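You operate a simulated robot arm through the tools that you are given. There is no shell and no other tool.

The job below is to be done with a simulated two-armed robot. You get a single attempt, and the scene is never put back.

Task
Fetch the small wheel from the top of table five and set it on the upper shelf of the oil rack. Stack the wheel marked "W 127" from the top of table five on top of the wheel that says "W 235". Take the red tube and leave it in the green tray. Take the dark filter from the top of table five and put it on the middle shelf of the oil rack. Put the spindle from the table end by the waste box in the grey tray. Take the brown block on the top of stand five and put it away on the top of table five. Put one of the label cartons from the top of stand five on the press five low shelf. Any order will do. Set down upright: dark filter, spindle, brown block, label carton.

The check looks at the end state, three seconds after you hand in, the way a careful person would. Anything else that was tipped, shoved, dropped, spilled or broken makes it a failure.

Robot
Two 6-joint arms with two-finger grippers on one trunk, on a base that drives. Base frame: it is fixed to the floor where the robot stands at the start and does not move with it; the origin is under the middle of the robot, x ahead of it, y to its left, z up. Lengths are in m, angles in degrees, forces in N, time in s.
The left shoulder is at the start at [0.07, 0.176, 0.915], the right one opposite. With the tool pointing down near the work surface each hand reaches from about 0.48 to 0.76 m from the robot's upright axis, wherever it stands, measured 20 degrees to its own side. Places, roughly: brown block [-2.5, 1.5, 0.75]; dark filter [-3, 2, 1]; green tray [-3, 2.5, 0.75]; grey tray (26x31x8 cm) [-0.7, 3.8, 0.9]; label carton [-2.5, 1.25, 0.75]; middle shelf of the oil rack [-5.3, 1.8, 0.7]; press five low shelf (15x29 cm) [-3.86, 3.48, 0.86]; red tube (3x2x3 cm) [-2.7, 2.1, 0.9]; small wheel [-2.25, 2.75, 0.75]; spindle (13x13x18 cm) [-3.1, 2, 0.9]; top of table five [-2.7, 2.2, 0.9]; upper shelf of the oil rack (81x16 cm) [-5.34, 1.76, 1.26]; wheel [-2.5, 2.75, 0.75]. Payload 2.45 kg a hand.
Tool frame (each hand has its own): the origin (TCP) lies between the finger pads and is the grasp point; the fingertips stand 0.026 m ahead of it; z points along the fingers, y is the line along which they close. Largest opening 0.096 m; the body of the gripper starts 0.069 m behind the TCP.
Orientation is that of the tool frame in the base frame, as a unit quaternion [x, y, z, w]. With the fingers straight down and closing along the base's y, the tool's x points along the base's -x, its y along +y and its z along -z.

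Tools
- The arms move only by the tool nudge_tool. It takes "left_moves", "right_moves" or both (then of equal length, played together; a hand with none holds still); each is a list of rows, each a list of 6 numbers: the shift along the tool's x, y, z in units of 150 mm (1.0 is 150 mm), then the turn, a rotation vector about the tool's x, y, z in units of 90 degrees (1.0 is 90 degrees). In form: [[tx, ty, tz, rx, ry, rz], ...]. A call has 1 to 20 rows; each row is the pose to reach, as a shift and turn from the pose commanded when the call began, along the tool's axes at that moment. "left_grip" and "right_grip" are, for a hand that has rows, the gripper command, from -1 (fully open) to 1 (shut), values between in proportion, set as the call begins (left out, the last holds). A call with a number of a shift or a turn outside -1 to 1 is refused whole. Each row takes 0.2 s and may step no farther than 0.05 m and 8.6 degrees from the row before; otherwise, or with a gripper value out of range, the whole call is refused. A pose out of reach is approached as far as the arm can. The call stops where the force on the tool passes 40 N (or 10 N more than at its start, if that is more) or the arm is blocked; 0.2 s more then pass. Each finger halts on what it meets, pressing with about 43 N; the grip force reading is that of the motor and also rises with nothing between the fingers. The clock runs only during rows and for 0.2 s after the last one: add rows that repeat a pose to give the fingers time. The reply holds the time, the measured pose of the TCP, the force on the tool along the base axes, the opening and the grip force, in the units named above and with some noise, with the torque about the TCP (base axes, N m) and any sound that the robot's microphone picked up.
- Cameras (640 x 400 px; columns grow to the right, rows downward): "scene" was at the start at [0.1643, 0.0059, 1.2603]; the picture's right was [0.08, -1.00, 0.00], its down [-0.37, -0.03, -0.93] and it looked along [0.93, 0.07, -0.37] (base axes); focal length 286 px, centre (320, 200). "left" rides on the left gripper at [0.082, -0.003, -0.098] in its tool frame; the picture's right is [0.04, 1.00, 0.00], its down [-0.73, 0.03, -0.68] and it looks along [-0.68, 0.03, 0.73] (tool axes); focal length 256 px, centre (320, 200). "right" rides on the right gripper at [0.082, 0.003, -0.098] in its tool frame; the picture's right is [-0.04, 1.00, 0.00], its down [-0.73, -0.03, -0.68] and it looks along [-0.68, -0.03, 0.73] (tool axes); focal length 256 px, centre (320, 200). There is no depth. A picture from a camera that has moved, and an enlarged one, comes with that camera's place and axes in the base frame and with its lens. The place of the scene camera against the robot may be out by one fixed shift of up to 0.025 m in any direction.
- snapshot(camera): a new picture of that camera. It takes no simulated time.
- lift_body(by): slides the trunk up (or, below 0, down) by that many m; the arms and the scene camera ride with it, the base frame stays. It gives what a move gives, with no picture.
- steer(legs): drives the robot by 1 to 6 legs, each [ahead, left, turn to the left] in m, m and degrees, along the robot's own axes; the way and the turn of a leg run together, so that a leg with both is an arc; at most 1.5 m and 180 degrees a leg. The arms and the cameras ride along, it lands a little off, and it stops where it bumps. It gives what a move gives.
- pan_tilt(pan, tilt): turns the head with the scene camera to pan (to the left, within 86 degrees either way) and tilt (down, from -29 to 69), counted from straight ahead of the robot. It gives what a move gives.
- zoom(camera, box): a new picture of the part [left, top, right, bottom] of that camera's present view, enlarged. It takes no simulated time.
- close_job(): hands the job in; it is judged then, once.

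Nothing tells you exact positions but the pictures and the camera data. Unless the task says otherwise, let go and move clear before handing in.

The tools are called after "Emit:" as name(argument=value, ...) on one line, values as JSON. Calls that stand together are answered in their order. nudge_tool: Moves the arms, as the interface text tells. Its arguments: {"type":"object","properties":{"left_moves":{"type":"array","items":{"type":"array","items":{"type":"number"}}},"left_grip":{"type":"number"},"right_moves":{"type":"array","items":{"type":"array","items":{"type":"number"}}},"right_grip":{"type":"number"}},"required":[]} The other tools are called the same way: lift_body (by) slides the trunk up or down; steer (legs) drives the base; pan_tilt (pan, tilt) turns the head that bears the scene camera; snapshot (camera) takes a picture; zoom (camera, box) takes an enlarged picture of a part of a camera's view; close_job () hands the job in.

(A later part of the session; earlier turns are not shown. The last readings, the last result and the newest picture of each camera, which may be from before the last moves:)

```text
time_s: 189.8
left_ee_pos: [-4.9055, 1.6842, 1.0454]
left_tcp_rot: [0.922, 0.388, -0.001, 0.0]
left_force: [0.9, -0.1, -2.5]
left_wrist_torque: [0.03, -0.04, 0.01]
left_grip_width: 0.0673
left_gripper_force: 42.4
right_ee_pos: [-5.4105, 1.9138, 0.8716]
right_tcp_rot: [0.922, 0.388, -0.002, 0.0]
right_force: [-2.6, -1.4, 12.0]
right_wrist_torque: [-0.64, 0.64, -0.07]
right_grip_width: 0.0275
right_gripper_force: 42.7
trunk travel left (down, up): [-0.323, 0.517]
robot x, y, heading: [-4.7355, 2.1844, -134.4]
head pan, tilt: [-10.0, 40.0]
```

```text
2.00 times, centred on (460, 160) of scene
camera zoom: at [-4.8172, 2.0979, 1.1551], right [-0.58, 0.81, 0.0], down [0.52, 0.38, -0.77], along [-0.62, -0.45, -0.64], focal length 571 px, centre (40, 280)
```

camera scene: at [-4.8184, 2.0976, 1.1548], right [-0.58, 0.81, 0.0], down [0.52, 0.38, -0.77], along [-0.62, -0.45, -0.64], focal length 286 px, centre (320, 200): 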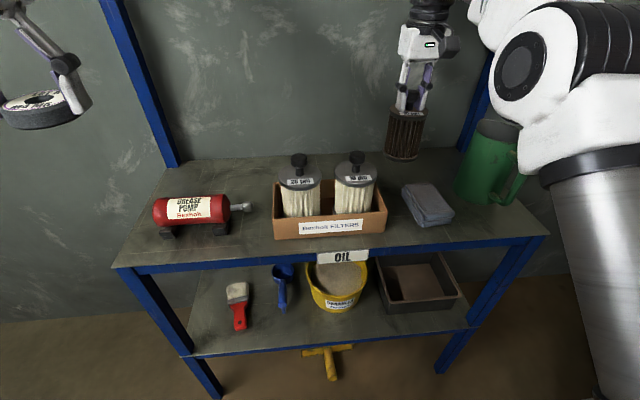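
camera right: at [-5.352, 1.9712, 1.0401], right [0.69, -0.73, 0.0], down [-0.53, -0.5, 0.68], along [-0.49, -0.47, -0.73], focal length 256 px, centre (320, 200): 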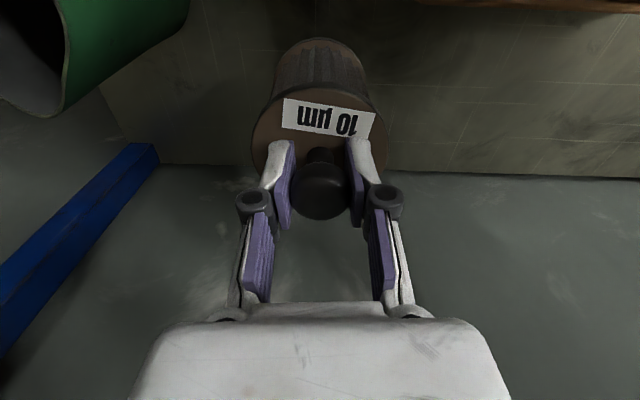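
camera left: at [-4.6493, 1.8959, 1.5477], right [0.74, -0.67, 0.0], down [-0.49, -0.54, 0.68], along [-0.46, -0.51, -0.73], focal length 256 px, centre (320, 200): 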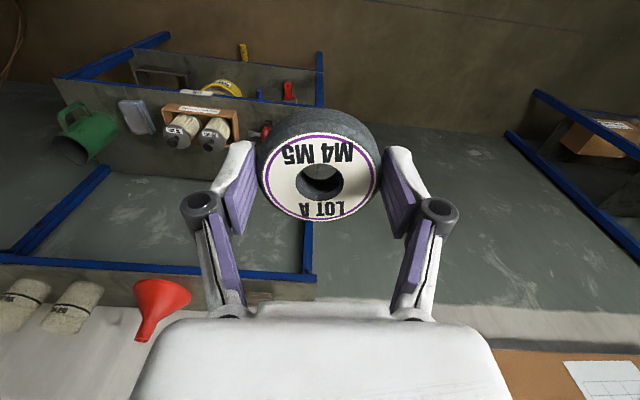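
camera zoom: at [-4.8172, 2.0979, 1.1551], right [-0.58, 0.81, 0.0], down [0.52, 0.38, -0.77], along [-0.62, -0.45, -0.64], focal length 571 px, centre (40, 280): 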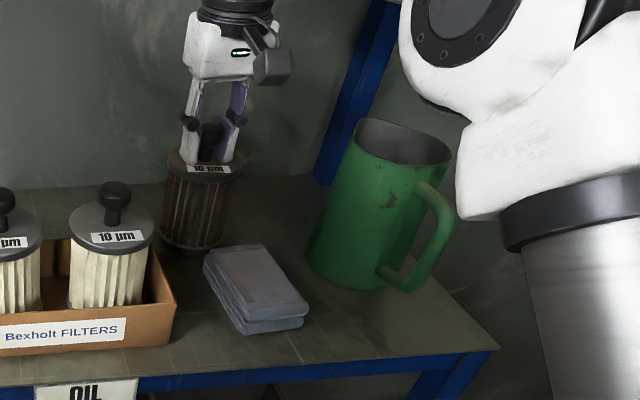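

Touching down, first on the wall-side edge of its base (it tilted slightly in the grip earlier). I press a little further so it levels out.

Emit:
nudge_tool(right_moves=[[0, 0, 0.012, 0, 0, 0], [0, 0, 0.012, 0, 0, 0]])

Emit:
zoom(camera="scene", box=[390, 80, 470, 200])

Emit:
snapshot(camera="right")

```text
time_s: 190.4
left_ee_pos: [-4.9056, 1.6852, 1.0462]
left_tcp_rot: [0.921, 0.389, -0.002, 0.0]
left_force: [0.0, 0.0, -1.6]
left_wrist_torque: [0.01, -0.02, 0.0]
left_grip_width: 0.0669
left_gripper_force: 43.1
right_ee_pos: [-5.4105, 1.9143, 0.8727]
right_tcp_rot: [0.922, 0.388, -0.004, 0.001]
right_force: [-7.6, -1.0, 26.7]
right_wrist_torque: [-0.69, 0.54, 0.01]
right_grip_width: 0.0273
right_gripper_force: 43.1
trunk travel left (down, up): [-0.323, 0.517]
robot x, y, heading: [-4.7346, 2.1847, -134.3]
head pan, tilt: [-10.0, 40.0]
```

```text
3.33 times, centred on (430, 140) of scene
camera zoom: at [-4.8161, 2.0987, 1.1554], right [-0.58, 0.81, 0.0], down [0.52, 0.37, -0.77], along [-0.62, -0.45, -0.64], focal length 952 px, centre (-47, 400)
```

zoom: 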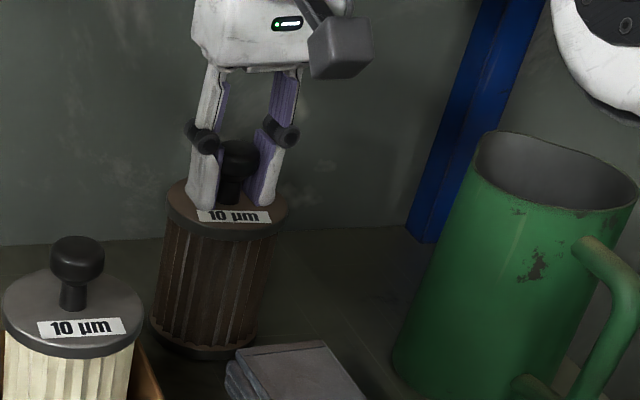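

```text
taken
camera right: at [-5.3502, 1.9715, 0.9708], right [0.69, -0.73, 0.0], down [-0.53, -0.5, 0.68], along [-0.5, -0.47, -0.73], focal length 256 px, centre (320, 200)
```

right: 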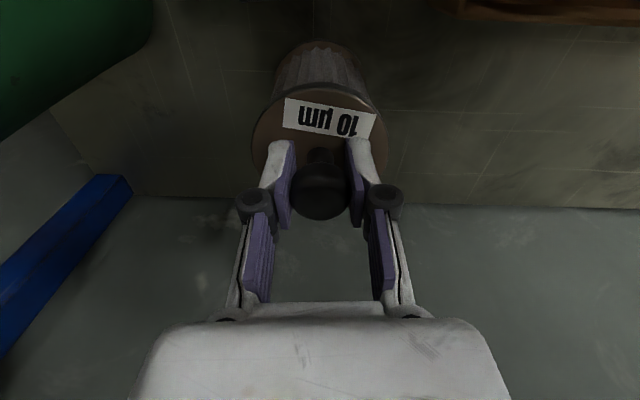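

Emit:
nudge_tool(right_moves=[[0, 0, -0.006, 0, 0, 0], [0, 0, -0.006, 0, 0, 0], [0, 0, -0.006, 0, 0, 0]], right_grip=0.1)

Emit:
zoom(camera="scene", box=[390, 80, 470, 200])

Emit:
snapshot(camera="right")

```text
time_s: 191.2
left_ee_pos: [-4.9065, 1.6845, 1.0437]
left_tcp_rot: [0.922, 0.388, -0.001, -0.001]
left_force: [0.4, 0.8, -1.3]
left_wrist_torque: [0.02, -0.02, 0.03]
left_grip_width: 0.0671
left_gripper_force: 42.9
right_ee_pos: [-5.4101, 1.9143, 0.8697]
right_tcp_rot: [0.922, 0.388, -0.001, -0.002]
right_force: [0.6, 0.7, 5.1]
right_wrist_torque: [0.05, 0.03, 0.01]
right_grip_width: 0.0452
right_gripper_force: 0.1
trunk travel left (down, up): [-0.323, 0.517]
robot x, y, heading: [-4.7326, 2.1836, -134.3]
head pan, tilt: [-10.0, 40.0]
```

```text
3.33 times, centred on (430, 140) of scene
camera zoom: at [-4.8173, 2.0979, 1.1548], right [-0.58, 0.81, 0.0], down [0.52, 0.38, -0.77], along [-0.62, -0.45, -0.64], focal length 952 px, centre (-47, 400)
```

zoom: 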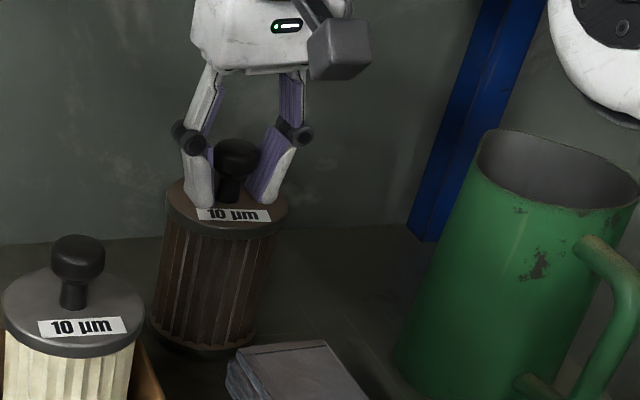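

```text
taken
camera right: at [-5.3512, 1.9706, 0.9685], right [0.69, -0.73, 0.0], down [-0.53, -0.51, 0.68], along [-0.49, -0.47, -0.73], focal length 256 px, centre (320, 200)
```

right: 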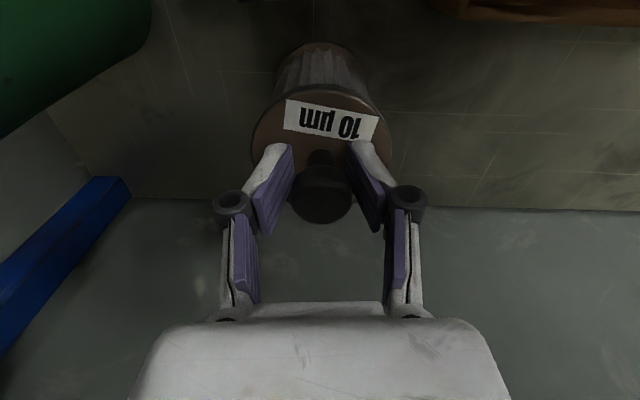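

Released; the filter stands. Raising the hand clear of the knob, then backing out.

Emit:
nudge_tool(right_moves=[[0, 0, -0.05, 0, 0, 0], [0, 0, -0.15, 0, 0, 0], [0, 0, -0.3, 0, 0, 0], [0, 0, -0.36, 0, 0, 0]])

Emit:
zoom(camera="scene", box=[360, 60, 560, 260])

Emit:
snapshot(camera="right")

```text
time_s: 192.2
left_ee_pos: [-4.9069, 1.6848, 1.0449]
left_tcp_rot: [0.921, 0.389, -0.002, 0.0]
left_force: [0.5, -0.9, -1.0]
left_wrist_torque: [0.0, 0.03, 0.0]
left_grip_width: 0.0669
left_gripper_force: 43.1
right_ee_pos: [-5.4116, 1.9145, 0.9224]
right_tcp_rot: [0.922, 0.388, -0.001, 0.001]
right_force: [0.0, 0.2, 0.7]
right_wrist_torque: [-0.04, 0.02, 0.0]
right_grip_width: 0.0432
right_gripper_force: 0.1
trunk travel left (down, up): [-0.323, 0.517]
robot x, y, heading: [-4.7315, 2.1846, -134.3]
head pan, tilt: [-10.0, 40.0]
```

```text
2.00 times, centred on (460, 160) of scene
camera zoom: at [-4.8184, 2.0973, 1.1547], right [-0.58, 0.81, 0.0], down [0.52, 0.38, -0.77], along [-0.62, -0.45, -0.64], focal length 571 px, centre (40, 280)
```

zoom: 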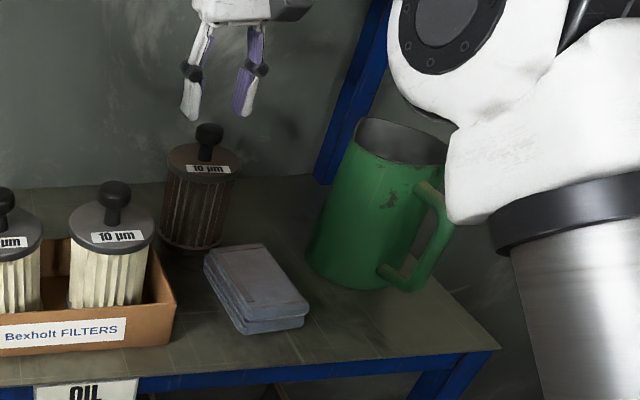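

```text
taken
camera right: at [-5.3518, 1.9706, 1.0223], right [0.69, -0.73, 0.0], down [-0.53, -0.5, 0.68], along [-0.49, -0.47, -0.73], focal length 256 px, centre (320, 200)
```

right: 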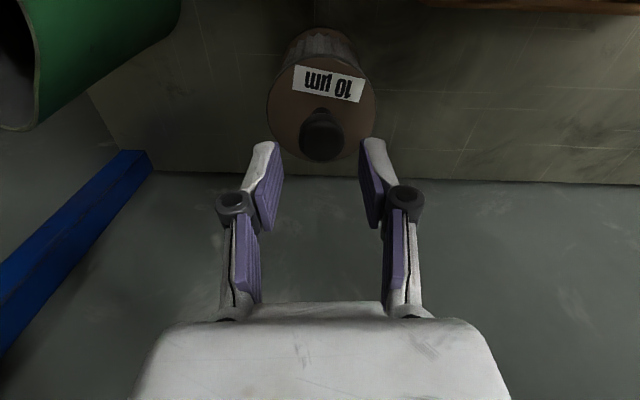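

The dark filter stands upright on the middle shelf. I pull the right hand back out, then raise the trunk for the wheel.

Emit:
nudge_tool(right_moves=[[0.3, 0, 0, 0, 0, 0], [0.6, 0, 0, 0, 0, 0], [0.9, 0, 0, 0, 0, 0], [1.0, 0, 0, 0, 0, 0]])

Emit:
nudge_tool(right_moves=[[0.2, 0, 0, 0, 0, 0], [0.4, 0, 0, 0, 0, 0]])

Emit:
lift_body(by=0.5)

Emit:
snapshot(camera="scene")

```text
time_s: 193.2
left_ee_pos: [-4.907, 1.684, 1.0442]
left_tcp_rot: [0.921, 0.388, -0.001, 0.0]
left_force: [-0.4, -0.8, -0.9]
left_wrist_torque: [0.03, -0.01, -0.01]
left_grip_width: 0.0671
left_gripper_force: 43.2
right_ee_pos: [-5.3068, 2.021, 0.9216]
right_tcp_rot: [0.922, 0.388, 0.0, -0.001]
right_force: [0.0, -0.1, -0.4]
right_wrist_torque: [0.07, 0.01, -0.02]
right_grip_width: 0.0429
right_gripper_force: 0.0
trunk travel left (down, up): [-0.323, 0.517]
robot x, y, heading: [-4.7364, 2.1835, -134.3]
head pan, tilt: [-10.0, 40.0]
```

```text
time_s: 193.8
left_ee_pos: [-4.907, 1.6836, 1.0445]
left_tcp_rot: [0.921, 0.388, 0.0, -0.001]
left_force: [-0.9, 0.6, -1.5]
left_wrist_torque: [-0.01, -0.01, -0.01]
left_grip_width: 0.0669
left_gripper_force: 42.6
right_ee_pos: [-5.277, 2.0529, 0.92]
right_tcp_rot: [0.921, 0.389, 0.001, 0.0]
right_force: [1.0, 0.2, 0.4]
right_wrist_torque: [-0.02, -0.01, 0.01]
right_grip_width: 0.0432
right_gripper_force: 0.2
right hand out of reach, approached as far as the arm can: row 2
trunk travel left (down, up): [-0.323, 0.517]
robot x, y, heading: [-4.7341, 2.1877, -134.1]
head pan, tilt: [-10.0, 40.0]
```

```text
refused: 0.5 is not a number from -0.4 to 0.4
```

```text
taken
camera scene: at [-4.819, 2.0967, 1.1546], right [-0.58, 0.81, 0.0], down [0.52, 0.38, -0.77], along [-0.62, -0.45, -0.64], focal length 286 px, centre (320, 200)
```

scene: 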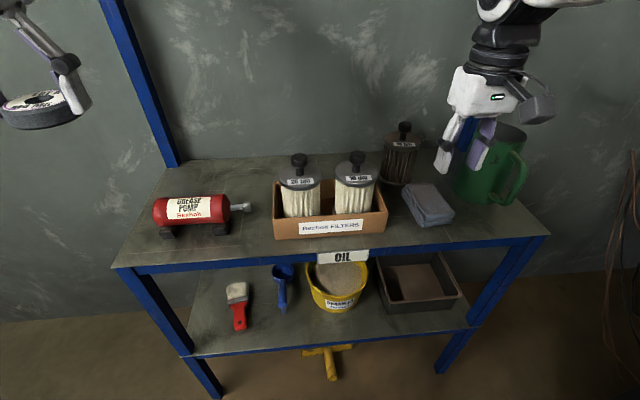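

Emit:
lift_body(by=0.4)

Emit:
lift_body(by=0.1)

Emit:
steer(legs=[[0.1, -0.17, 0], [0, 0, -25]])

Emit:
pan_tilt(pan=0, tilt=35)

Emit:
snapshot(camera="scene")

Emit:
snapshot(camera="left")

```text
time_s: 197.6
left_ee_pos: [-4.9071, 1.6839, 1.4466]
left_tcp_rot: [0.922, 0.387, -0.001, -0.001]
left_force: [-0.4, -0.6, -0.8]
left_wrist_torque: [-0.02, -0.02, -0.01]
left_grip_width: 0.067
left_gripper_force: 42.9
right_ee_pos: [-5.2765, 2.0531, 1.3215]
right_tcp_rot: [0.921, 0.388, -0.001, 0.0]
right_force: [0.2, -0.8, -0.1]
right_wrist_torque: [0.02, 0.03, 0.01]
right_grip_width: 0.0435
right_gripper_force: 0.0
trunk travel left (down, up): [-0.723, 0.117]
robot x, y, heading: [-4.7331, 2.1799, -134.3]
head pan, tilt: [-10.0, 40.0]
```

```text
time_s: 198.9
left_ee_pos: [-4.9064, 1.6839, 1.5443]
left_tcp_rot: [0.921, 0.389, -0.002, -0.001]
left_force: [0.5, 0.5, -1.9]
left_wrist_torque: [0.01, 0.03, 0.01]
left_grip_width: 0.0669
left_gripper_force: 43.0
right_ee_pos: [-5.2773, 2.0519, 1.4212]
right_tcp_rot: [0.921, 0.388, 0.0, 0.0]
right_force: [1.0, 0.2, 0.0]
right_wrist_torque: [0.02, -0.02, -0.03]
right_grip_width: 0.0435
right_gripper_force: 0.1
trunk travel left (down, up): [-0.823, 0.017]
robot x, y, heading: [-4.7334, 2.1843, -134.3]
head pan, tilt: [-10.0, 40.0]
```

```text
time_s: 201.8
left_ee_pos: [-5.2907, 1.847, 1.5451]
left_tcp_rot: [0.983, 0.182, -0.001, -0.001]
left_force: [0.2, 0.6, -1.4]
left_wrist_torque: [0.05, -0.02, -0.01]
left_grip_width: 0.0671
left_gripper_force: 42.4
right_ee_pos: [-5.4737, 2.3371, 1.422]
right_tcp_rot: [0.983, 0.182, 0.0, -0.001]
right_force: [-0.2, -1.0, 0.3]
right_wrist_torque: [-0.03, 0.01, 0.02]
right_grip_width: 0.0433
right_gripper_force: 0.0
trunk travel left (down, up): [-0.823, 0.017]
robot x, y, heading: [-4.927, 2.2329, -159.0]
head pan, tilt: [-10.0, 40.0]
```

```text
time_s: 202.5
left_ee_pos: [-5.2896, 1.8481, 1.5451]
left_tcp_rot: [0.983, 0.183, -0.001, -0.002]
left_force: [0.5, -0.1, -1.7]
left_wrist_torque: [-0.01, 0.01, -0.03]
left_grip_width: 0.0669
left_gripper_force: 43.4
right_ee_pos: [-5.4744, 2.3375, 1.4214]
right_tcp_rot: [0.983, 0.183, -0.001, -0.001]
right_force: [-0.5, -0.1, -0.3]
right_wrist_torque: [-0.01, 0.01, 0.02]
right_grip_width: 0.0428
right_gripper_force: 0.0
trunk travel left (down, up): [-0.823, 0.017]
robot x, y, heading: [-4.9253, 2.2341, -158.9]
head pan, tilt: [0.0, 35.0]
```

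```text
taken
camera scene: at [-5.0348, 2.1811, 1.6623], right [-0.36, 0.93, 0.0], down [0.54, 0.21, -0.82], along [-0.76, -0.29, -0.57], focal length 286 px, centre (320, 200)
```

scene: 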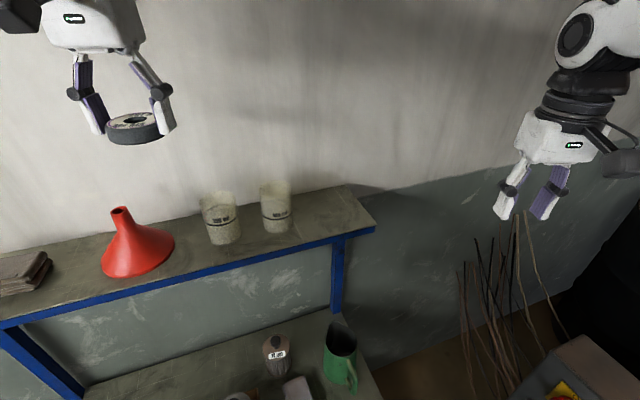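

```text
taken
camera left: at [-5.2149, 1.8806, 1.6432], right [0.4, -0.92, 0.0], down [-0.67, -0.29, 0.68], along [-0.62, -0.27, -0.73], focal length 256 px, centre (320, 200)
```

left: 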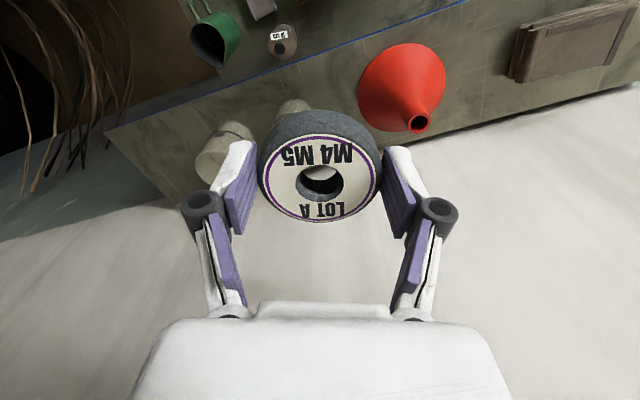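

Now the robot faces the rack's right end. I move the left hand with the wheel over the free space right of the rolls, in two legs.

Emit:
nudge_tool(left_moves=[[-0.1, -0.2, 0.1, 0, 0, 0], [-0.2, -0.4, 0.2, 0, 0, 0], [-0.35, -0.6, 0.3, 0, 0, 0], [-0.5, -0.8, 0.4, 0, 0, 0], [-0.55, -1.0, 0.5, 0, 0, 0], [-0.55, -1.0, 0.5, 0, 0, 0]])

Emit:
nudge_tool(left_moves=[[-0.2, -0.2, 0.1, 0, 0, 0], [-0.4, -0.4, 0.1, 0, 0, 0], [-0.6, -0.55, 0.1, 0, 0, 0], [-0.6, -0.55, 0.1, 0, 0, 0]])

Emit:
snapshot(camera="left")

Emit:
snapshot(camera="scene")

```text
time_s: 203.9
left_ee_pos: [-5.4208, 1.9585, 1.4708]
left_tcp_rot: [0.983, 0.182, -0.001, -0.001]
left_force: [-0.2, -0.4, -1.7]
left_wrist_torque: [0.03, 0.0, -0.01]
left_grip_width: 0.0668
left_gripper_force: 42.8
right_ee_pos: [-5.4743, 2.3391, 1.4219]
right_tcp_rot: [0.983, 0.182, 0.0, -0.001]
right_force: [0.6, 0.1, -0.8]
right_wrist_torque: [0.02, 0.05, 0.02]
right_grip_width: 0.0435
right_gripper_force: 0.0
trunk travel left (down, up): [-0.823, 0.017]
robot x, y, heading: [-4.9261, 2.2332, -159.0]
head pan, tilt: [0.0, 35.0]
```

```text
time_s: 204.9
left_ee_pos: [-5.5159, 1.9992, 1.4476]
left_tcp_rot: [0.983, 0.183, -0.002, 0.0]
left_force: [0.0, 0.0, -0.7]
left_wrist_torque: [0.0, 0.04, 0.02]
left_grip_width: 0.0669
left_gripper_force: 43.0
left hand out of reach, approached as far as the arm can: row 3, 4
right_ee_pos: [-5.4719, 2.3382, 1.4222]
right_tcp_rot: [0.983, 0.183, -0.001, -0.001]
right_force: [0.5, 0.7, 1.1]
right_wrist_torque: [-0.03, 0.07, -0.02]
right_grip_width: 0.0434
right_gripper_force: 0.1
trunk travel left (down, up): [-0.823, 0.017]
robot x, y, heading: [-4.9256, 2.2315, -158.9]
head pan, tilt: [0.0, 35.0]
```

```text
taken
camera left: at [-5.4384, 2.0305, 1.5451], right [0.4, -0.92, 0.0], down [-0.67, -0.29, 0.68], along [-0.63, -0.27, -0.73], focal length 256 px, centre (320, 200)
```

left: 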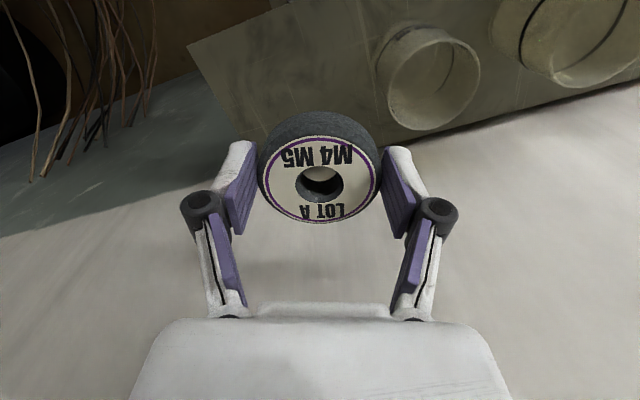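

```text
taken
camera scene: at [-5.032, 2.1813, 1.6626], right [-0.36, 0.93, 0.0], down [0.53, 0.21, -0.82], along [-0.77, -0.29, -0.57], focal length 286 px, centre (320, 200)
```

scene: 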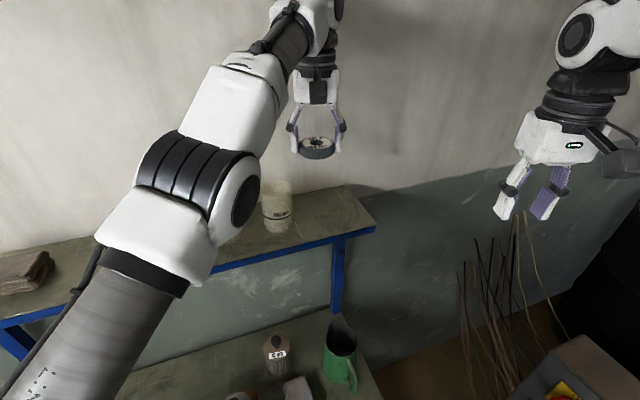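

The wheel hangs nearly over the free end. I shift 2.5 cm further right and lower toward the shelf.

Emit:
nudge_tool(left_moves=[[0, -0.1, 0.1, 0, 0, 0], [0, -0.17, 0.2, 0, 0, 0], [0, -0.17, 0.35, 0, 0, 0], [0, -0.17, 0.5, 0, 0, 0], [0, -0.17, 0.5, 0, 0, 0]])

Emit:
snapshot(camera="left")

Emit:
zoom(camera="scene", box=[230, 80, 430, 260])

```text
time_s: 206.1
left_ee_pos: [-5.5263, 2.0175, 1.4248]
left_tcp_rot: [0.983, 0.182, 0.0, 0.0]
left_force: [-0.1, -0.6, -1.6]
left_wrist_torque: [0.0, -0.01, 0.0]
left_grip_width: 0.0669
left_gripper_force: 43.2
left hand out of reach, approached as far as the arm can: row 2, 3, 4, 5
right_ee_pos: [-5.4742, 2.3384, 1.4217]
right_tcp_rot: [0.983, 0.182, 0.001, 0.0]
right_force: [-0.2, 0.1, -0.5]
right_wrist_torque: [-0.01, 0.02, 0.0]
right_grip_width: 0.0436
right_gripper_force: 0.0
trunk travel left (down, up): [-0.823, 0.017]
robot x, y, heading: [-4.9287, 2.2325, -158.9]
head pan, tilt: [0.0, 35.0]
```

```text
taken
camera left: at [-5.4501, 2.0493, 1.5218], right [0.4, -0.92, 0.0], down [-0.67, -0.29, 0.68], along [-0.62, -0.27, -0.73], focal length 256 px, centre (320, 200)
```

left: 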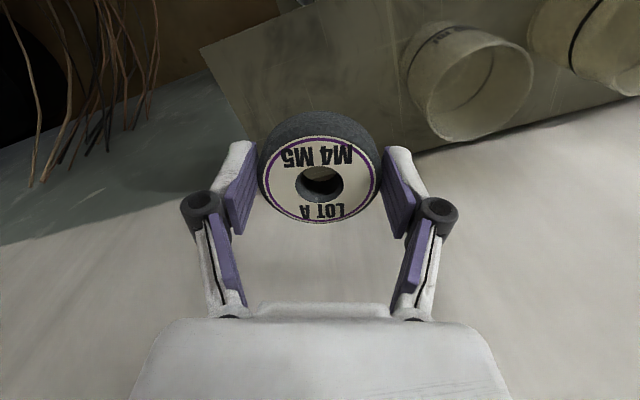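

```text
2.22 times, centred on (330, 170) of scene
camera zoom: at [-5.0359, 2.1818, 1.6623], right [-0.36, 0.93, 0.0], down [0.54, 0.21, -0.82], along [-0.76, -0.29, -0.57], focal length 635 px, centre (298, 267)
```

zoom: 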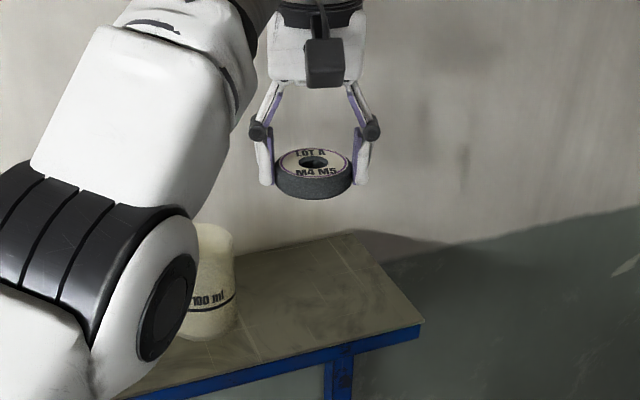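

The arm is at its limit across the body. Turning 20° further right puts the spot in the left hand's natural zone.

Emit:
nudge_tool(left_moves=[[0.2, 0, -0.2, 0, 0, 0], [0.4, 0.1, -0.2, 0, 0, 0], [0.5, 0.2, -0.2, 0, 0, 0]])

Emit:
steer(legs=[[0, 0, -20]])

Emit:
snapshot(camera="scene")

Emit:
snapshot(camera="left")

```text
time_s: 206.8
left_ee_pos: [-5.478, 1.9833, 1.372]
left_tcp_rot: [0.975, 0.202, 0.084, -0.048]
left_force: [4.9, 2.2, 23.5]
left_wrist_torque: [-0.77, -0.78, 0.15]
left_grip_width: 0.0672
left_gripper_force: 42.9
left hand out of reach, approached as far as the arm can: row 2, 3
right_ee_pos: [-5.4723, 2.3386, 1.4232]
right_tcp_rot: [0.983, 0.182, 0.0, 0.0]
right_force: [-0.4, -0.4, 0.7]
right_wrist_torque: [0.0, -0.01, 0.02]
right_grip_width: 0.0434
right_gripper_force: 0.1
trunk travel left (down, up): [-0.823, 0.017]
robot x, y, heading: [-4.93, 2.2328, -158.9]
head pan, tilt: [0.0, 35.0]
stopped in row 3 (left hand): the force on the tool passed its limit at 64 N (the readings are from after the stop); the commanded pose is now the measured one
```

```text
time_s: 208.3
left_ee_pos: [-5.5332, 2.1867, 1.3688]
left_tcp_rot: [0.995, 0.028, 0.092, -0.032]
left_force: [-0.4, 0.8, -1.8]
left_wrist_torque: [0.0, 0.02, -0.03]
left_grip_width: 0.0673
left_gripper_force: 43.0
right_ee_pos: [-5.4064, 2.5198, 1.4215]
right_tcp_rot: [1.0, 0.008, -0.001, -0.001]
right_force: [-0.3, -0.1, -0.5]
right_wrist_torque: [0.0, 0.02, -0.04]
right_grip_width: 0.0433
right_gripper_force: 0.0
trunk travel left (down, up): [-0.823, 0.017]
robot x, y, heading: [-4.9261, 2.2318, -178.9]
head pan, tilt: [0.0, 35.0]
```

```text
taken
camera scene: at [-5.0446, 2.2282, 1.6623], right [-0.02, 1.0, 0.0], down [0.57, 0.01, -0.82], along [-0.82, -0.01, -0.57], focal length 286 px, centre (320, 200)
```

scene: 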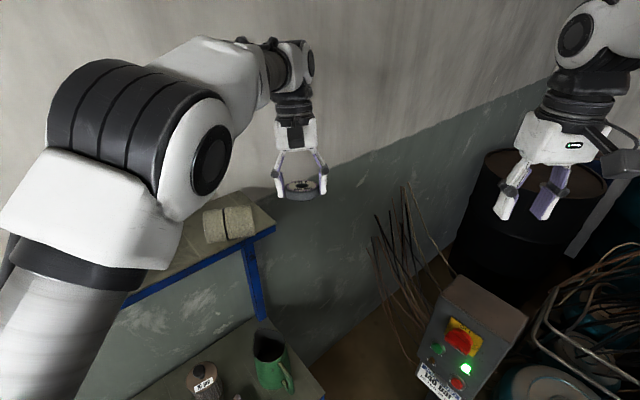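

```text
taken
camera left: at [-5.4693, 2.1872, 1.4801], right [0.1, -0.99, -0.05], down [-0.84, -0.11, 0.53], along [-0.53, -0.01, -0.85], focal length 256 px, centre (320, 200)
```

left: 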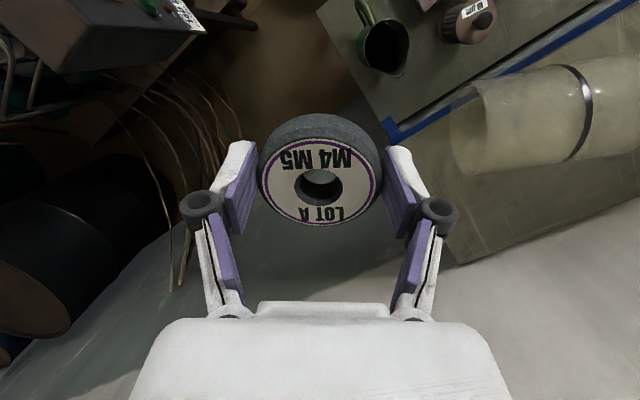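

My lowered command pose dragged the hand down into the right-hand roll and it has tipped over on the shelf. I must put that right. First a close look at how it lies.

Emit:
zoom(camera="scene", box=[150, 170, 310, 290])

Emit:
zoom(camera="left", box=[380, 20, 640, 230])

```text
3.33 times, centred on (230, 230) of scene
camera zoom: at [-5.0446, 2.2282, 1.6623], right [-0.02, 1.0, 0.0], down [0.57, 0.01, -0.82], along [-0.82, -0.01, -0.57], focal length 952 px, centre (620, 100)
```

zoom: 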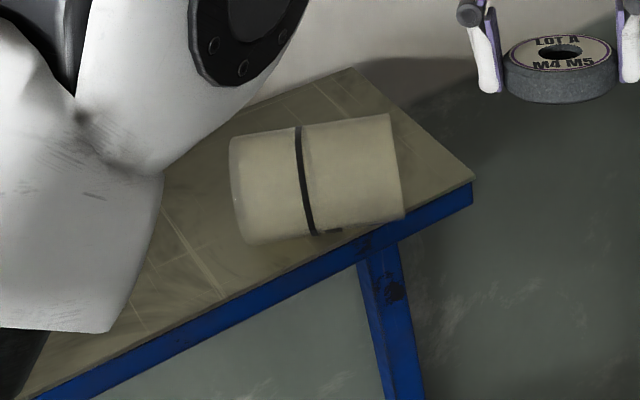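

```text
1.90 times, centred on (510, 125) of left
camera zoom: at [-5.4693, 2.1872, 1.4801], right [0.1, -0.99, -0.05], down [-0.84, -0.11, 0.53], along [-0.53, -0.01, -0.85], focal length 488 px, centre (-42, 343)
```

zoom: 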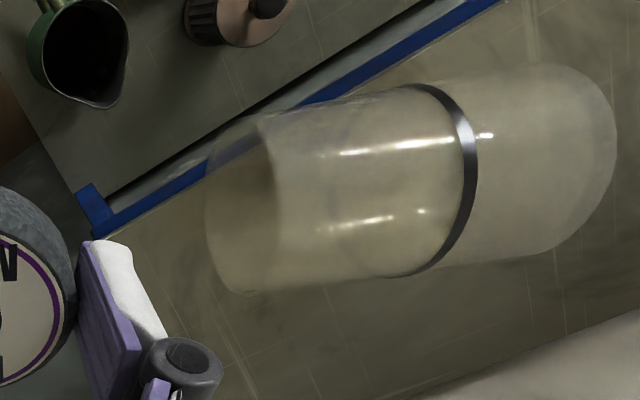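

The knocked beaker lies near the shelf's front edge, open end toward the right. I'll raise and straighten the left hand with the wheel first, carefully in small steps.

Emit:
nudge_tool(left_moves=[[0.05, -0.016, -0.25, 0, 0, 0], [0.1, -0.03, -0.5, -0.02, -0.05, 0], [0.148, -0.047, -0.785, -0.044, -0.117, 0], [0.148, -0.047, -0.785, -0.044, -0.117, 0]])

Emit:
snapshot(camera="scene")

```text
time_s: 209.3
left_ee_pos: [-5.5346, 2.1852, 1.4871]
left_tcp_rot: [1.0, 0.03, 0.003, 0.004]
left_force: [0.0, 0.6, -0.8]
left_wrist_torque: [0.03, -0.04, 0.02]
left_grip_width: 0.067
left_gripper_force: 42.7
right_ee_pos: [-5.4053, 2.5203, 1.4209]
right_tcp_rot: [1.0, 0.007, 0.0, -0.001]
right_force: [0.3, 0.8, 0.6]
right_wrist_torque: [0.02, 0.01, 0.01]
right_grip_width: 0.0432
right_gripper_force: 0.0
trunk travel left (down, up): [-0.823, 0.017]
robot x, y, heading: [-4.9293, 2.2337, -178.9]
head pan, tilt: [0.0, 35.0]
```

```text
taken
camera scene: at [-5.0458, 2.229, 1.6622], right [-0.02, 1.0, 0.0], down [0.57, 0.01, -0.82], along [-0.82, -0.01, -0.57], focal length 286 px, centre (320, 200)
```

scene: 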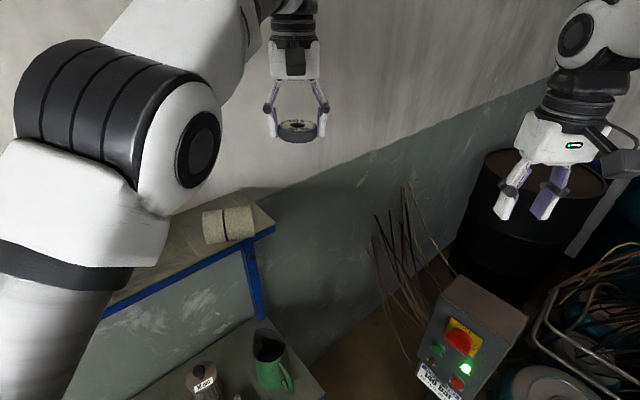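

Emit:
nudge_tool(left_moves=[[0.15, 0.2, 0, 0, 0, 0], [0.3, 0.4, 0, 0, 0, 0], [0.45, 0.6, 0, 0, 0, 0], [0.6, 0.8, 0, 0, 0, 0], [0.7, 1.0, 0, 0, 0, 0], [0.7, 1.0, 0, 0, 0, 0]])

Emit:
steer(legs=[[0, 0, 22]])

Emit:
pan_tilt(pan=0, tilt=40)

Emit:
snapshot(camera="scene")

Emit:
snapshot(camera="right")

```text
time_s: 210.7
left_ee_pos: [-5.419, 2.0435, 1.4903]
left_tcp_rot: [1.0, 0.027, 0.002, 0.006]
left_force: [-1.2, 0.5, -1.8]
left_wrist_torque: [0.01, -0.01, 0.02]
left_grip_width: 0.0671
left_gripper_force: 43.4
right_ee_pos: [-5.4067, 2.5207, 1.421]
right_tcp_rot: [1.0, 0.008, 0.001, -0.001]
right_force: [-0.6, 0.3, -0.2]
right_wrist_torque: [0.03, -0.03, -0.02]
right_grip_width: 0.0433
right_gripper_force: 0.1
trunk travel left (down, up): [-0.823, 0.017]
robot x, y, heading: [-4.9276, 2.2341, -178.8]
head pan, tilt: [0.0, 35.0]
```

```text
time_s: 212.2
left_ee_pos: [-5.3107, 1.8735, 1.4911]
left_tcp_rot: [0.975, 0.22, 0.003, 0.005]
left_force: [-0.2, 0.7, -1.6]
left_wrist_torque: [-0.01, -0.04, 0.03]
left_grip_width: 0.067
left_gripper_force: 42.9
right_ee_pos: [-5.4782, 2.3181, 1.4217]
right_tcp_rot: [0.98, 0.201, 0.0, 0.0]
right_force: [0.9, 0.7, -0.1]
right_wrist_torque: [0.02, -0.01, 0.03]
right_grip_width: 0.0432
right_gripper_force: 0.1
trunk travel left (down, up): [-0.823, 0.017]
robot x, y, heading: [-4.9303, 2.2297, -157.1]
head pan, tilt: [0.0, 35.0]
```

```text
time_s: 212.9
left_ee_pos: [-5.3098, 1.8719, 1.4908]
left_tcp_rot: [0.975, 0.22, 0.002, 0.005]
left_force: [-0.5, 0.9, -1.3]
left_wrist_torque: [-0.01, -0.02, 0.0]
left_grip_width: 0.0672
left_gripper_force: 43.2
right_ee_pos: [-5.4789, 2.3182, 1.4224]
right_tcp_rot: [0.98, 0.201, 0.0, 0.0]
right_force: [0.4, -0.1, -0.5]
right_wrist_torque: [0.02, 0.01, -0.01]
right_grip_width: 0.0431
right_gripper_force: 0.0
trunk travel left (down, up): [-0.823, 0.017]
robot x, y, heading: [-4.928, 2.2302, -156.6]
head pan, tilt: [0.0, 40.0]
```

```text
taken
camera scene: at [-5.031, 2.1785, 1.6548], right [-0.39, 0.92, 0.0], down [0.59, 0.25, -0.77], along [-0.7, -0.3, -0.64], focal length 286 px, centre (320, 200)
```

scene: 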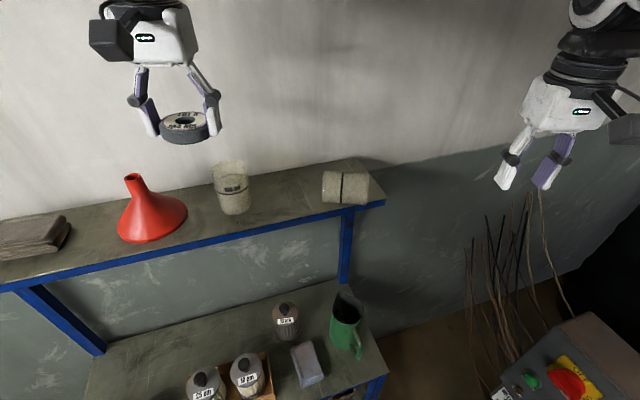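

```text
taken
camera right: at [-5.4018, 2.3483, 1.5206], right [0.36, -0.93, 0.0], down [-0.69, -0.26, 0.68], along [-0.63, -0.24, -0.73], focal length 256 px, centre (320, 200)
```

right: 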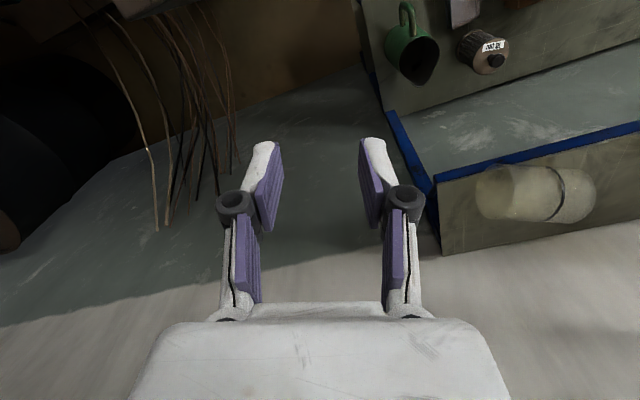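

Beaker stays put. Its axis and position are measured: centre (-5.497, 2.042), open end towards the rack's right end. I move the left hand further left and rotate the right hand 90° so its fingers straddle the beaker.

Emit:
nudge_tool(left_moves=[[0, 0.25, 0, 0, 0, 0], [0, 0.5, 0, 0, 0, 0], [0, 0.8, 0, 0, 0, 0]])

Emit:
nudge_tool(right_moves=[[0, 0, -0.1, 0, 0, 0.09], [0, 0, -0.2, 0, 0, 0.18], [0, 0, -0.2, 0, 0, 0.27], [0, 0, -0.2, 0, 0, 0.36], [0, 0, -0.2, 0, 0, 0.45], [0, 0, -0.2, 0, 0, 0.54], [0, 0, -0.2, 0, 0, 0.63], [0, 0, -0.2, 0, 0, 0.72], [0, 0, -0.2, 0, 0, 0.81], [0, 0, -0.2, 0, 0, 0.9], [0, 0, -0.2, 0, 0, 0.99], [0, 0, -0.2, 0, 0, 0.99]], right_grip=-1)

Emit:
snapshot(camera="right")

Emit:
snapshot(camera="scene")

```text
time_s: 213.7
left_ee_pos: [-5.2579, 1.7591, 1.4908]
left_tcp_rot: [0.976, 0.22, 0.002, 0.003]
left_force: [0.3, -0.5, -2.2]
left_wrist_torque: [0.04, 0.0, 0.02]
left_grip_width: 0.067
left_gripper_force: 42.8
right_ee_pos: [-5.4774, 2.3164, 1.4207]
right_tcp_rot: [0.98, 0.201, 0.0, -0.002]
right_force: [-0.1, -0.5, -0.8]
right_wrist_torque: [0.03, -0.01, -0.01]
right_grip_width: 0.0432
right_gripper_force: 0.1
trunk travel left (down, up): [-0.823, 0.017]
robot x, y, heading: [-4.9278, 2.2334, -157.0]
head pan, tilt: [0.0, 40.0]
```

```text
time_s: 216.3
left_ee_pos: [-5.2588, 1.7616, 1.4918]
left_tcp_rot: [0.976, 0.22, 0.003, 0.005]
left_force: [0.2, 0.2, -0.2]
left_wrist_torque: [-0.01, -0.05, 0.0]
left_grip_width: 0.0672
left_gripper_force: 42.9
right_ee_pos: [-5.4822, 2.3173, 1.4513]
right_tcp_rot: [0.839, -0.545, 0.0, -0.002]
right_force: [-0.4, 0.1, -0.6]
right_wrist_torque: [0.0, 0.01, 0.02]
right_grip_width: 0.0961
right_gripper_force: 0.0
right hand out of reach, approached as far as the arm can: row 2, 3, 4, 5, 6, 7, 8, 9, 10, 11, 12
trunk travel left (down, up): [-0.823, 0.017]
robot x, y, heading: [-4.9294, 2.2326, -156.8]
head pan, tilt: [0.0, 40.0]
```

```text
taken
camera right: at [-5.4524, 2.2404, 1.5499], right [-0.93, -0.37, 0.0], down [-0.27, 0.68, 0.68], along [-0.25, 0.63, -0.73], focal length 256 px, centre (320, 200)
```

right: 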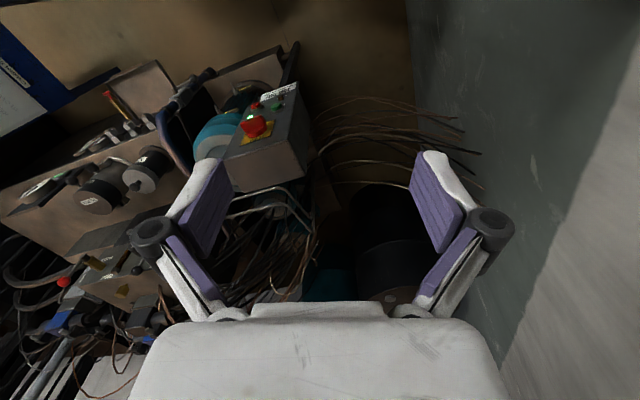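

```text
taken
camera scene: at [-5.0307, 2.1777, 1.6548], right [-0.39, 0.92, 0.0], down [0.59, 0.25, -0.77], along [-0.7, -0.3, -0.64], focal length 286 px, centre (320, 200)
```

scene: 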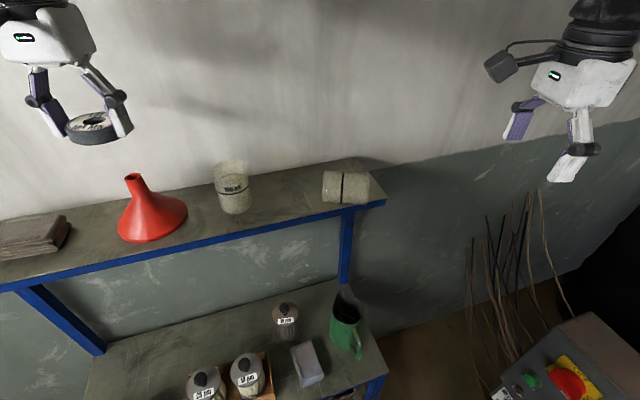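

Fingers are now aligned with the beaker. I'll strafe 0.1 m left so it's in the right hand's comfortable range, then bring the hand over it.

Emit:
steer(legs=[[0, 0.1, 0]])

Emit:
nudge_tool(right_moves=[[0.3, 0.1, 0, 0, 0, 0], [0.6, 0.2, 0, 0, 0, 0], [0.8, 0.3, 0, 0, 0, 0], [0.8, 0.3, 0, 0, 0, 0]])

Emit:
snapshot(camera="right")

Emit:
snapshot(camera="scene")

```text
time_s: 217.4
left_ee_pos: [-5.2222, 1.678, 1.4946]
left_tcp_rot: [0.976, 0.22, 0.002, 0.008]
left_force: [0.6, 1.1, -0.6]
left_wrist_torque: [-0.08, 0.01, 0.0]
left_grip_width: 0.0671
left_gripper_force: 43.0
right_ee_pos: [-5.4468, 2.2318, 1.4494]
right_tcp_rot: [0.839, -0.545, 0.003, 0.0]
right_force: [-0.2, 0.5, 0.1]
right_wrist_torque: [-0.04, -0.04, 0.02]
right_grip_width: 0.0959
right_gripper_force: 0.2
trunk travel left (down, up): [-0.823, 0.017]
robot x, y, heading: [-4.8867, 2.1403, -156.7]
head pan, tilt: [0.0, 40.0]
```

```text
time_s: 218.4
left_ee_pos: [-5.2192, 1.6702, 1.492]
left_tcp_rot: [0.975, 0.22, 0.003, 0.004]
left_force: [-0.4, -0.1, -0.6]
left_wrist_torque: [0.05, 0.0, 0.03]
left_grip_width: 0.0671
left_gripper_force: 43.6
right_ee_pos: [-5.4355, 2.0951, 1.4495]
right_tcp_rot: [0.839, -0.545, 0.0, -0.002]
right_force: [-0.3, 0.1, 0.8]
right_wrist_torque: [-0.02, -0.02, 0.01]
right_grip_width: 0.0957
right_gripper_force: 0.1
trunk travel left (down, up): [-0.823, 0.017]
robot x, y, heading: [-4.8878, 2.1398, -156.6]
head pan, tilt: [0.0, 40.0]
```

```text
taken
camera right: at [-5.4048, 2.0209, 1.5497], right [-0.93, -0.37, 0.0], down [-0.27, 0.68, 0.68], along [-0.25, 0.63, -0.73], focal length 256 px, centre (320, 200)
```

right: 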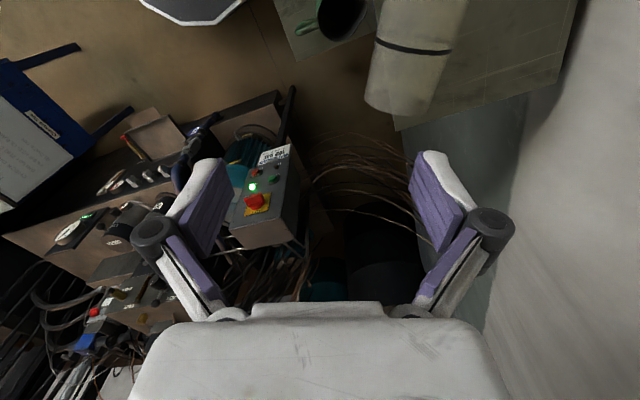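

```text
taken
camera scene: at [-4.9911, 2.0857, 1.6548], right [-0.39, 0.92, 0.0], down [0.59, 0.25, -0.77], along [-0.7, -0.3, -0.64], focal length 286 px, centre (320, 200)
```

scene: 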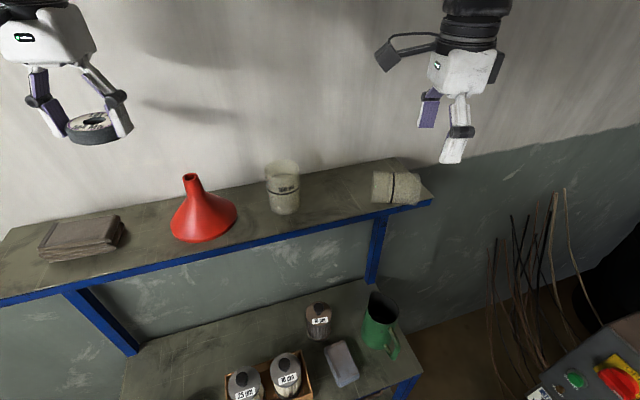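

Emit:
nudge_tool(right_moves=[[0.05, 0.2, 0.1, 0, 0, 0], [0.1, 0.4, 0.2, 0, 0, 0], [0.157, 0.519, 0.33, 0, 0, 0], [0.157, 0.519, 0.33, 0, 0, 0]])

Emit:
snapshot(camera="right")

Emit:
zoom(camera="scene", box=[340, 100, 480, 230])

```text
time_s: 219.4
left_ee_pos: [-5.218, 1.6715, 1.4914]
left_tcp_rot: [0.976, 0.22, 0.002, 0.006]
left_force: [0.4, 0.2, -1.1]
left_wrist_torque: [0.02, 0.05, -0.01]
left_grip_width: 0.0671
left_gripper_force: 42.9
right_ee_pos: [-5.498, 2.0441, 1.4008]
right_tcp_rot: [0.839, -0.544, 0.001, -0.001]
right_force: [1.8, -0.5, 0.5]
right_wrist_torque: [-0.03, 0.0, 0.02]
right_grip_width: 0.0959
right_gripper_force: 0.1
trunk travel left (down, up): [-0.823, 0.017]
robot x, y, heading: [-4.8893, 2.1367, -156.8]
head pan, tilt: [0.0, 40.0]
```

```text
taken
camera right: at [-5.4665, 1.9682, 1.4997], right [-0.93, -0.37, 0.0], down [-0.27, 0.68, 0.68], along [-0.25, 0.63, -0.73], focal length 256 px, centre (320, 200)
```

right: 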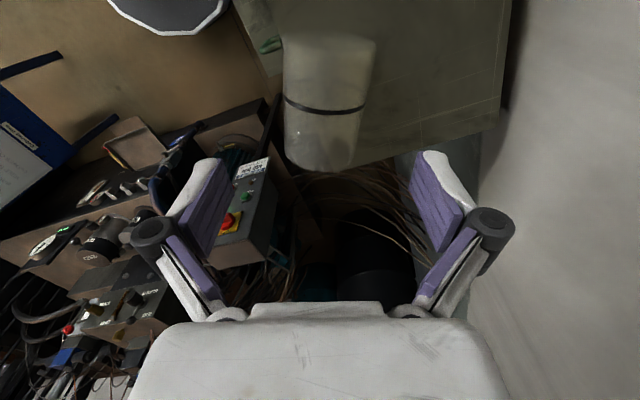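

```text
3.08 times, centred on (410, 165) of scene
camera zoom: at [-4.9905, 2.0863, 1.6549], right [-0.39, 0.92, 0.0], down [0.59, 0.25, -0.77], along [-0.7, -0.3, -0.64], focal length 879 px, centre (43, 308)
```

zoom: 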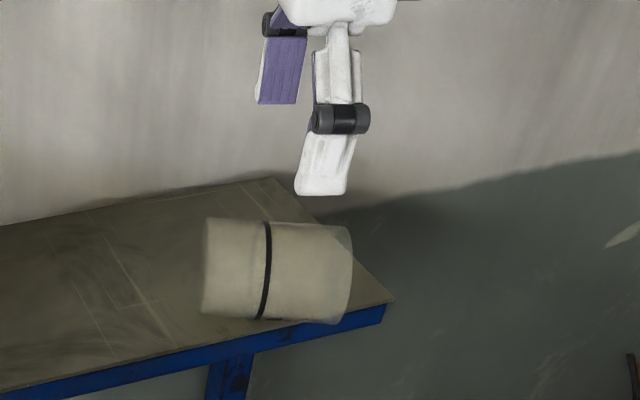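

Aligned within 6 mm. Descending around the beaker.

Emit:
nudge_tool(right_moves=[[0, 0.035, 0.15, 0, 0, -0.02], [0, 0.035, 0.3, 0, 0, -0.04], [0, 0.035, 0.45, 0, 0, -0.05], [0, 0.035, 0.45, 0, 0, -0.05]])

Emit:
snapshot(camera="right")

Emit:
zoom(camera="scene", box=[340, 100, 480, 230])

```text
time_s: 220.4
left_ee_pos: [-5.2206, 1.6718, 1.4911]
left_tcp_rot: [0.976, 0.22, 0.002, 0.006]
left_force: [-0.2, 0.2, -1.4]
left_wrist_torque: [-0.02, -0.03, 0.01]
left_grip_width: 0.067
left_gripper_force: 43.2
right_ee_pos: [-5.5021, 2.0408, 1.3323]
right_tcp_rot: [0.86, -0.511, 0.001, -0.002]
right_force: [0.6, -0.3, 0.2]
right_wrist_torque: [-0.02, -0.01, -0.01]
right_grip_width: 0.0958
right_gripper_force: 0.0
trunk travel left (down, up): [-0.823, 0.017]
robot x, y, heading: [-4.8898, 2.1415, -157.1]
head pan, tilt: [0.0, 40.0]
```

```text
taken
camera right: at [-5.4658, 1.9689, 1.4317], right [-0.9, -0.44, 0.0], down [-0.33, 0.66, 0.68], along [-0.3, 0.61, -0.73], focal length 256 px, centre (320, 200)
```

right: 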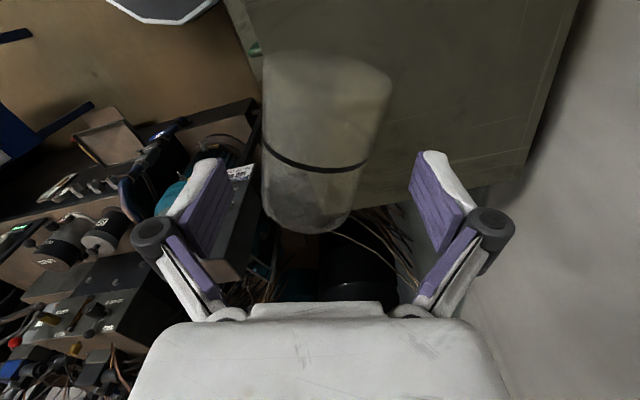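

```text
3.08 times, centred on (410, 165) of scene
camera zoom: at [-4.9919, 2.086, 1.6547], right [-0.39, 0.92, 0.0], down [0.59, 0.25, -0.77], along [-0.7, -0.3, -0.64], focal length 879 px, centre (43, 308)
```

zoom: 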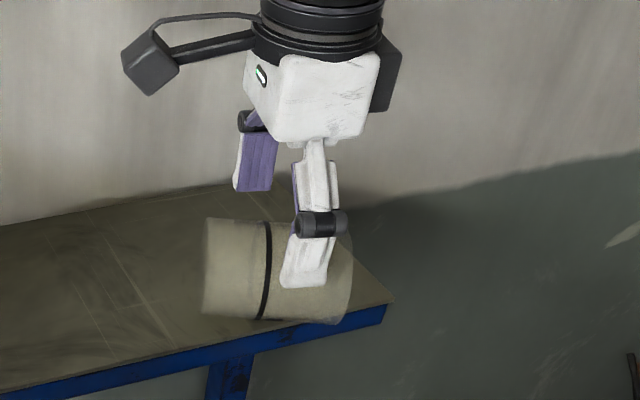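

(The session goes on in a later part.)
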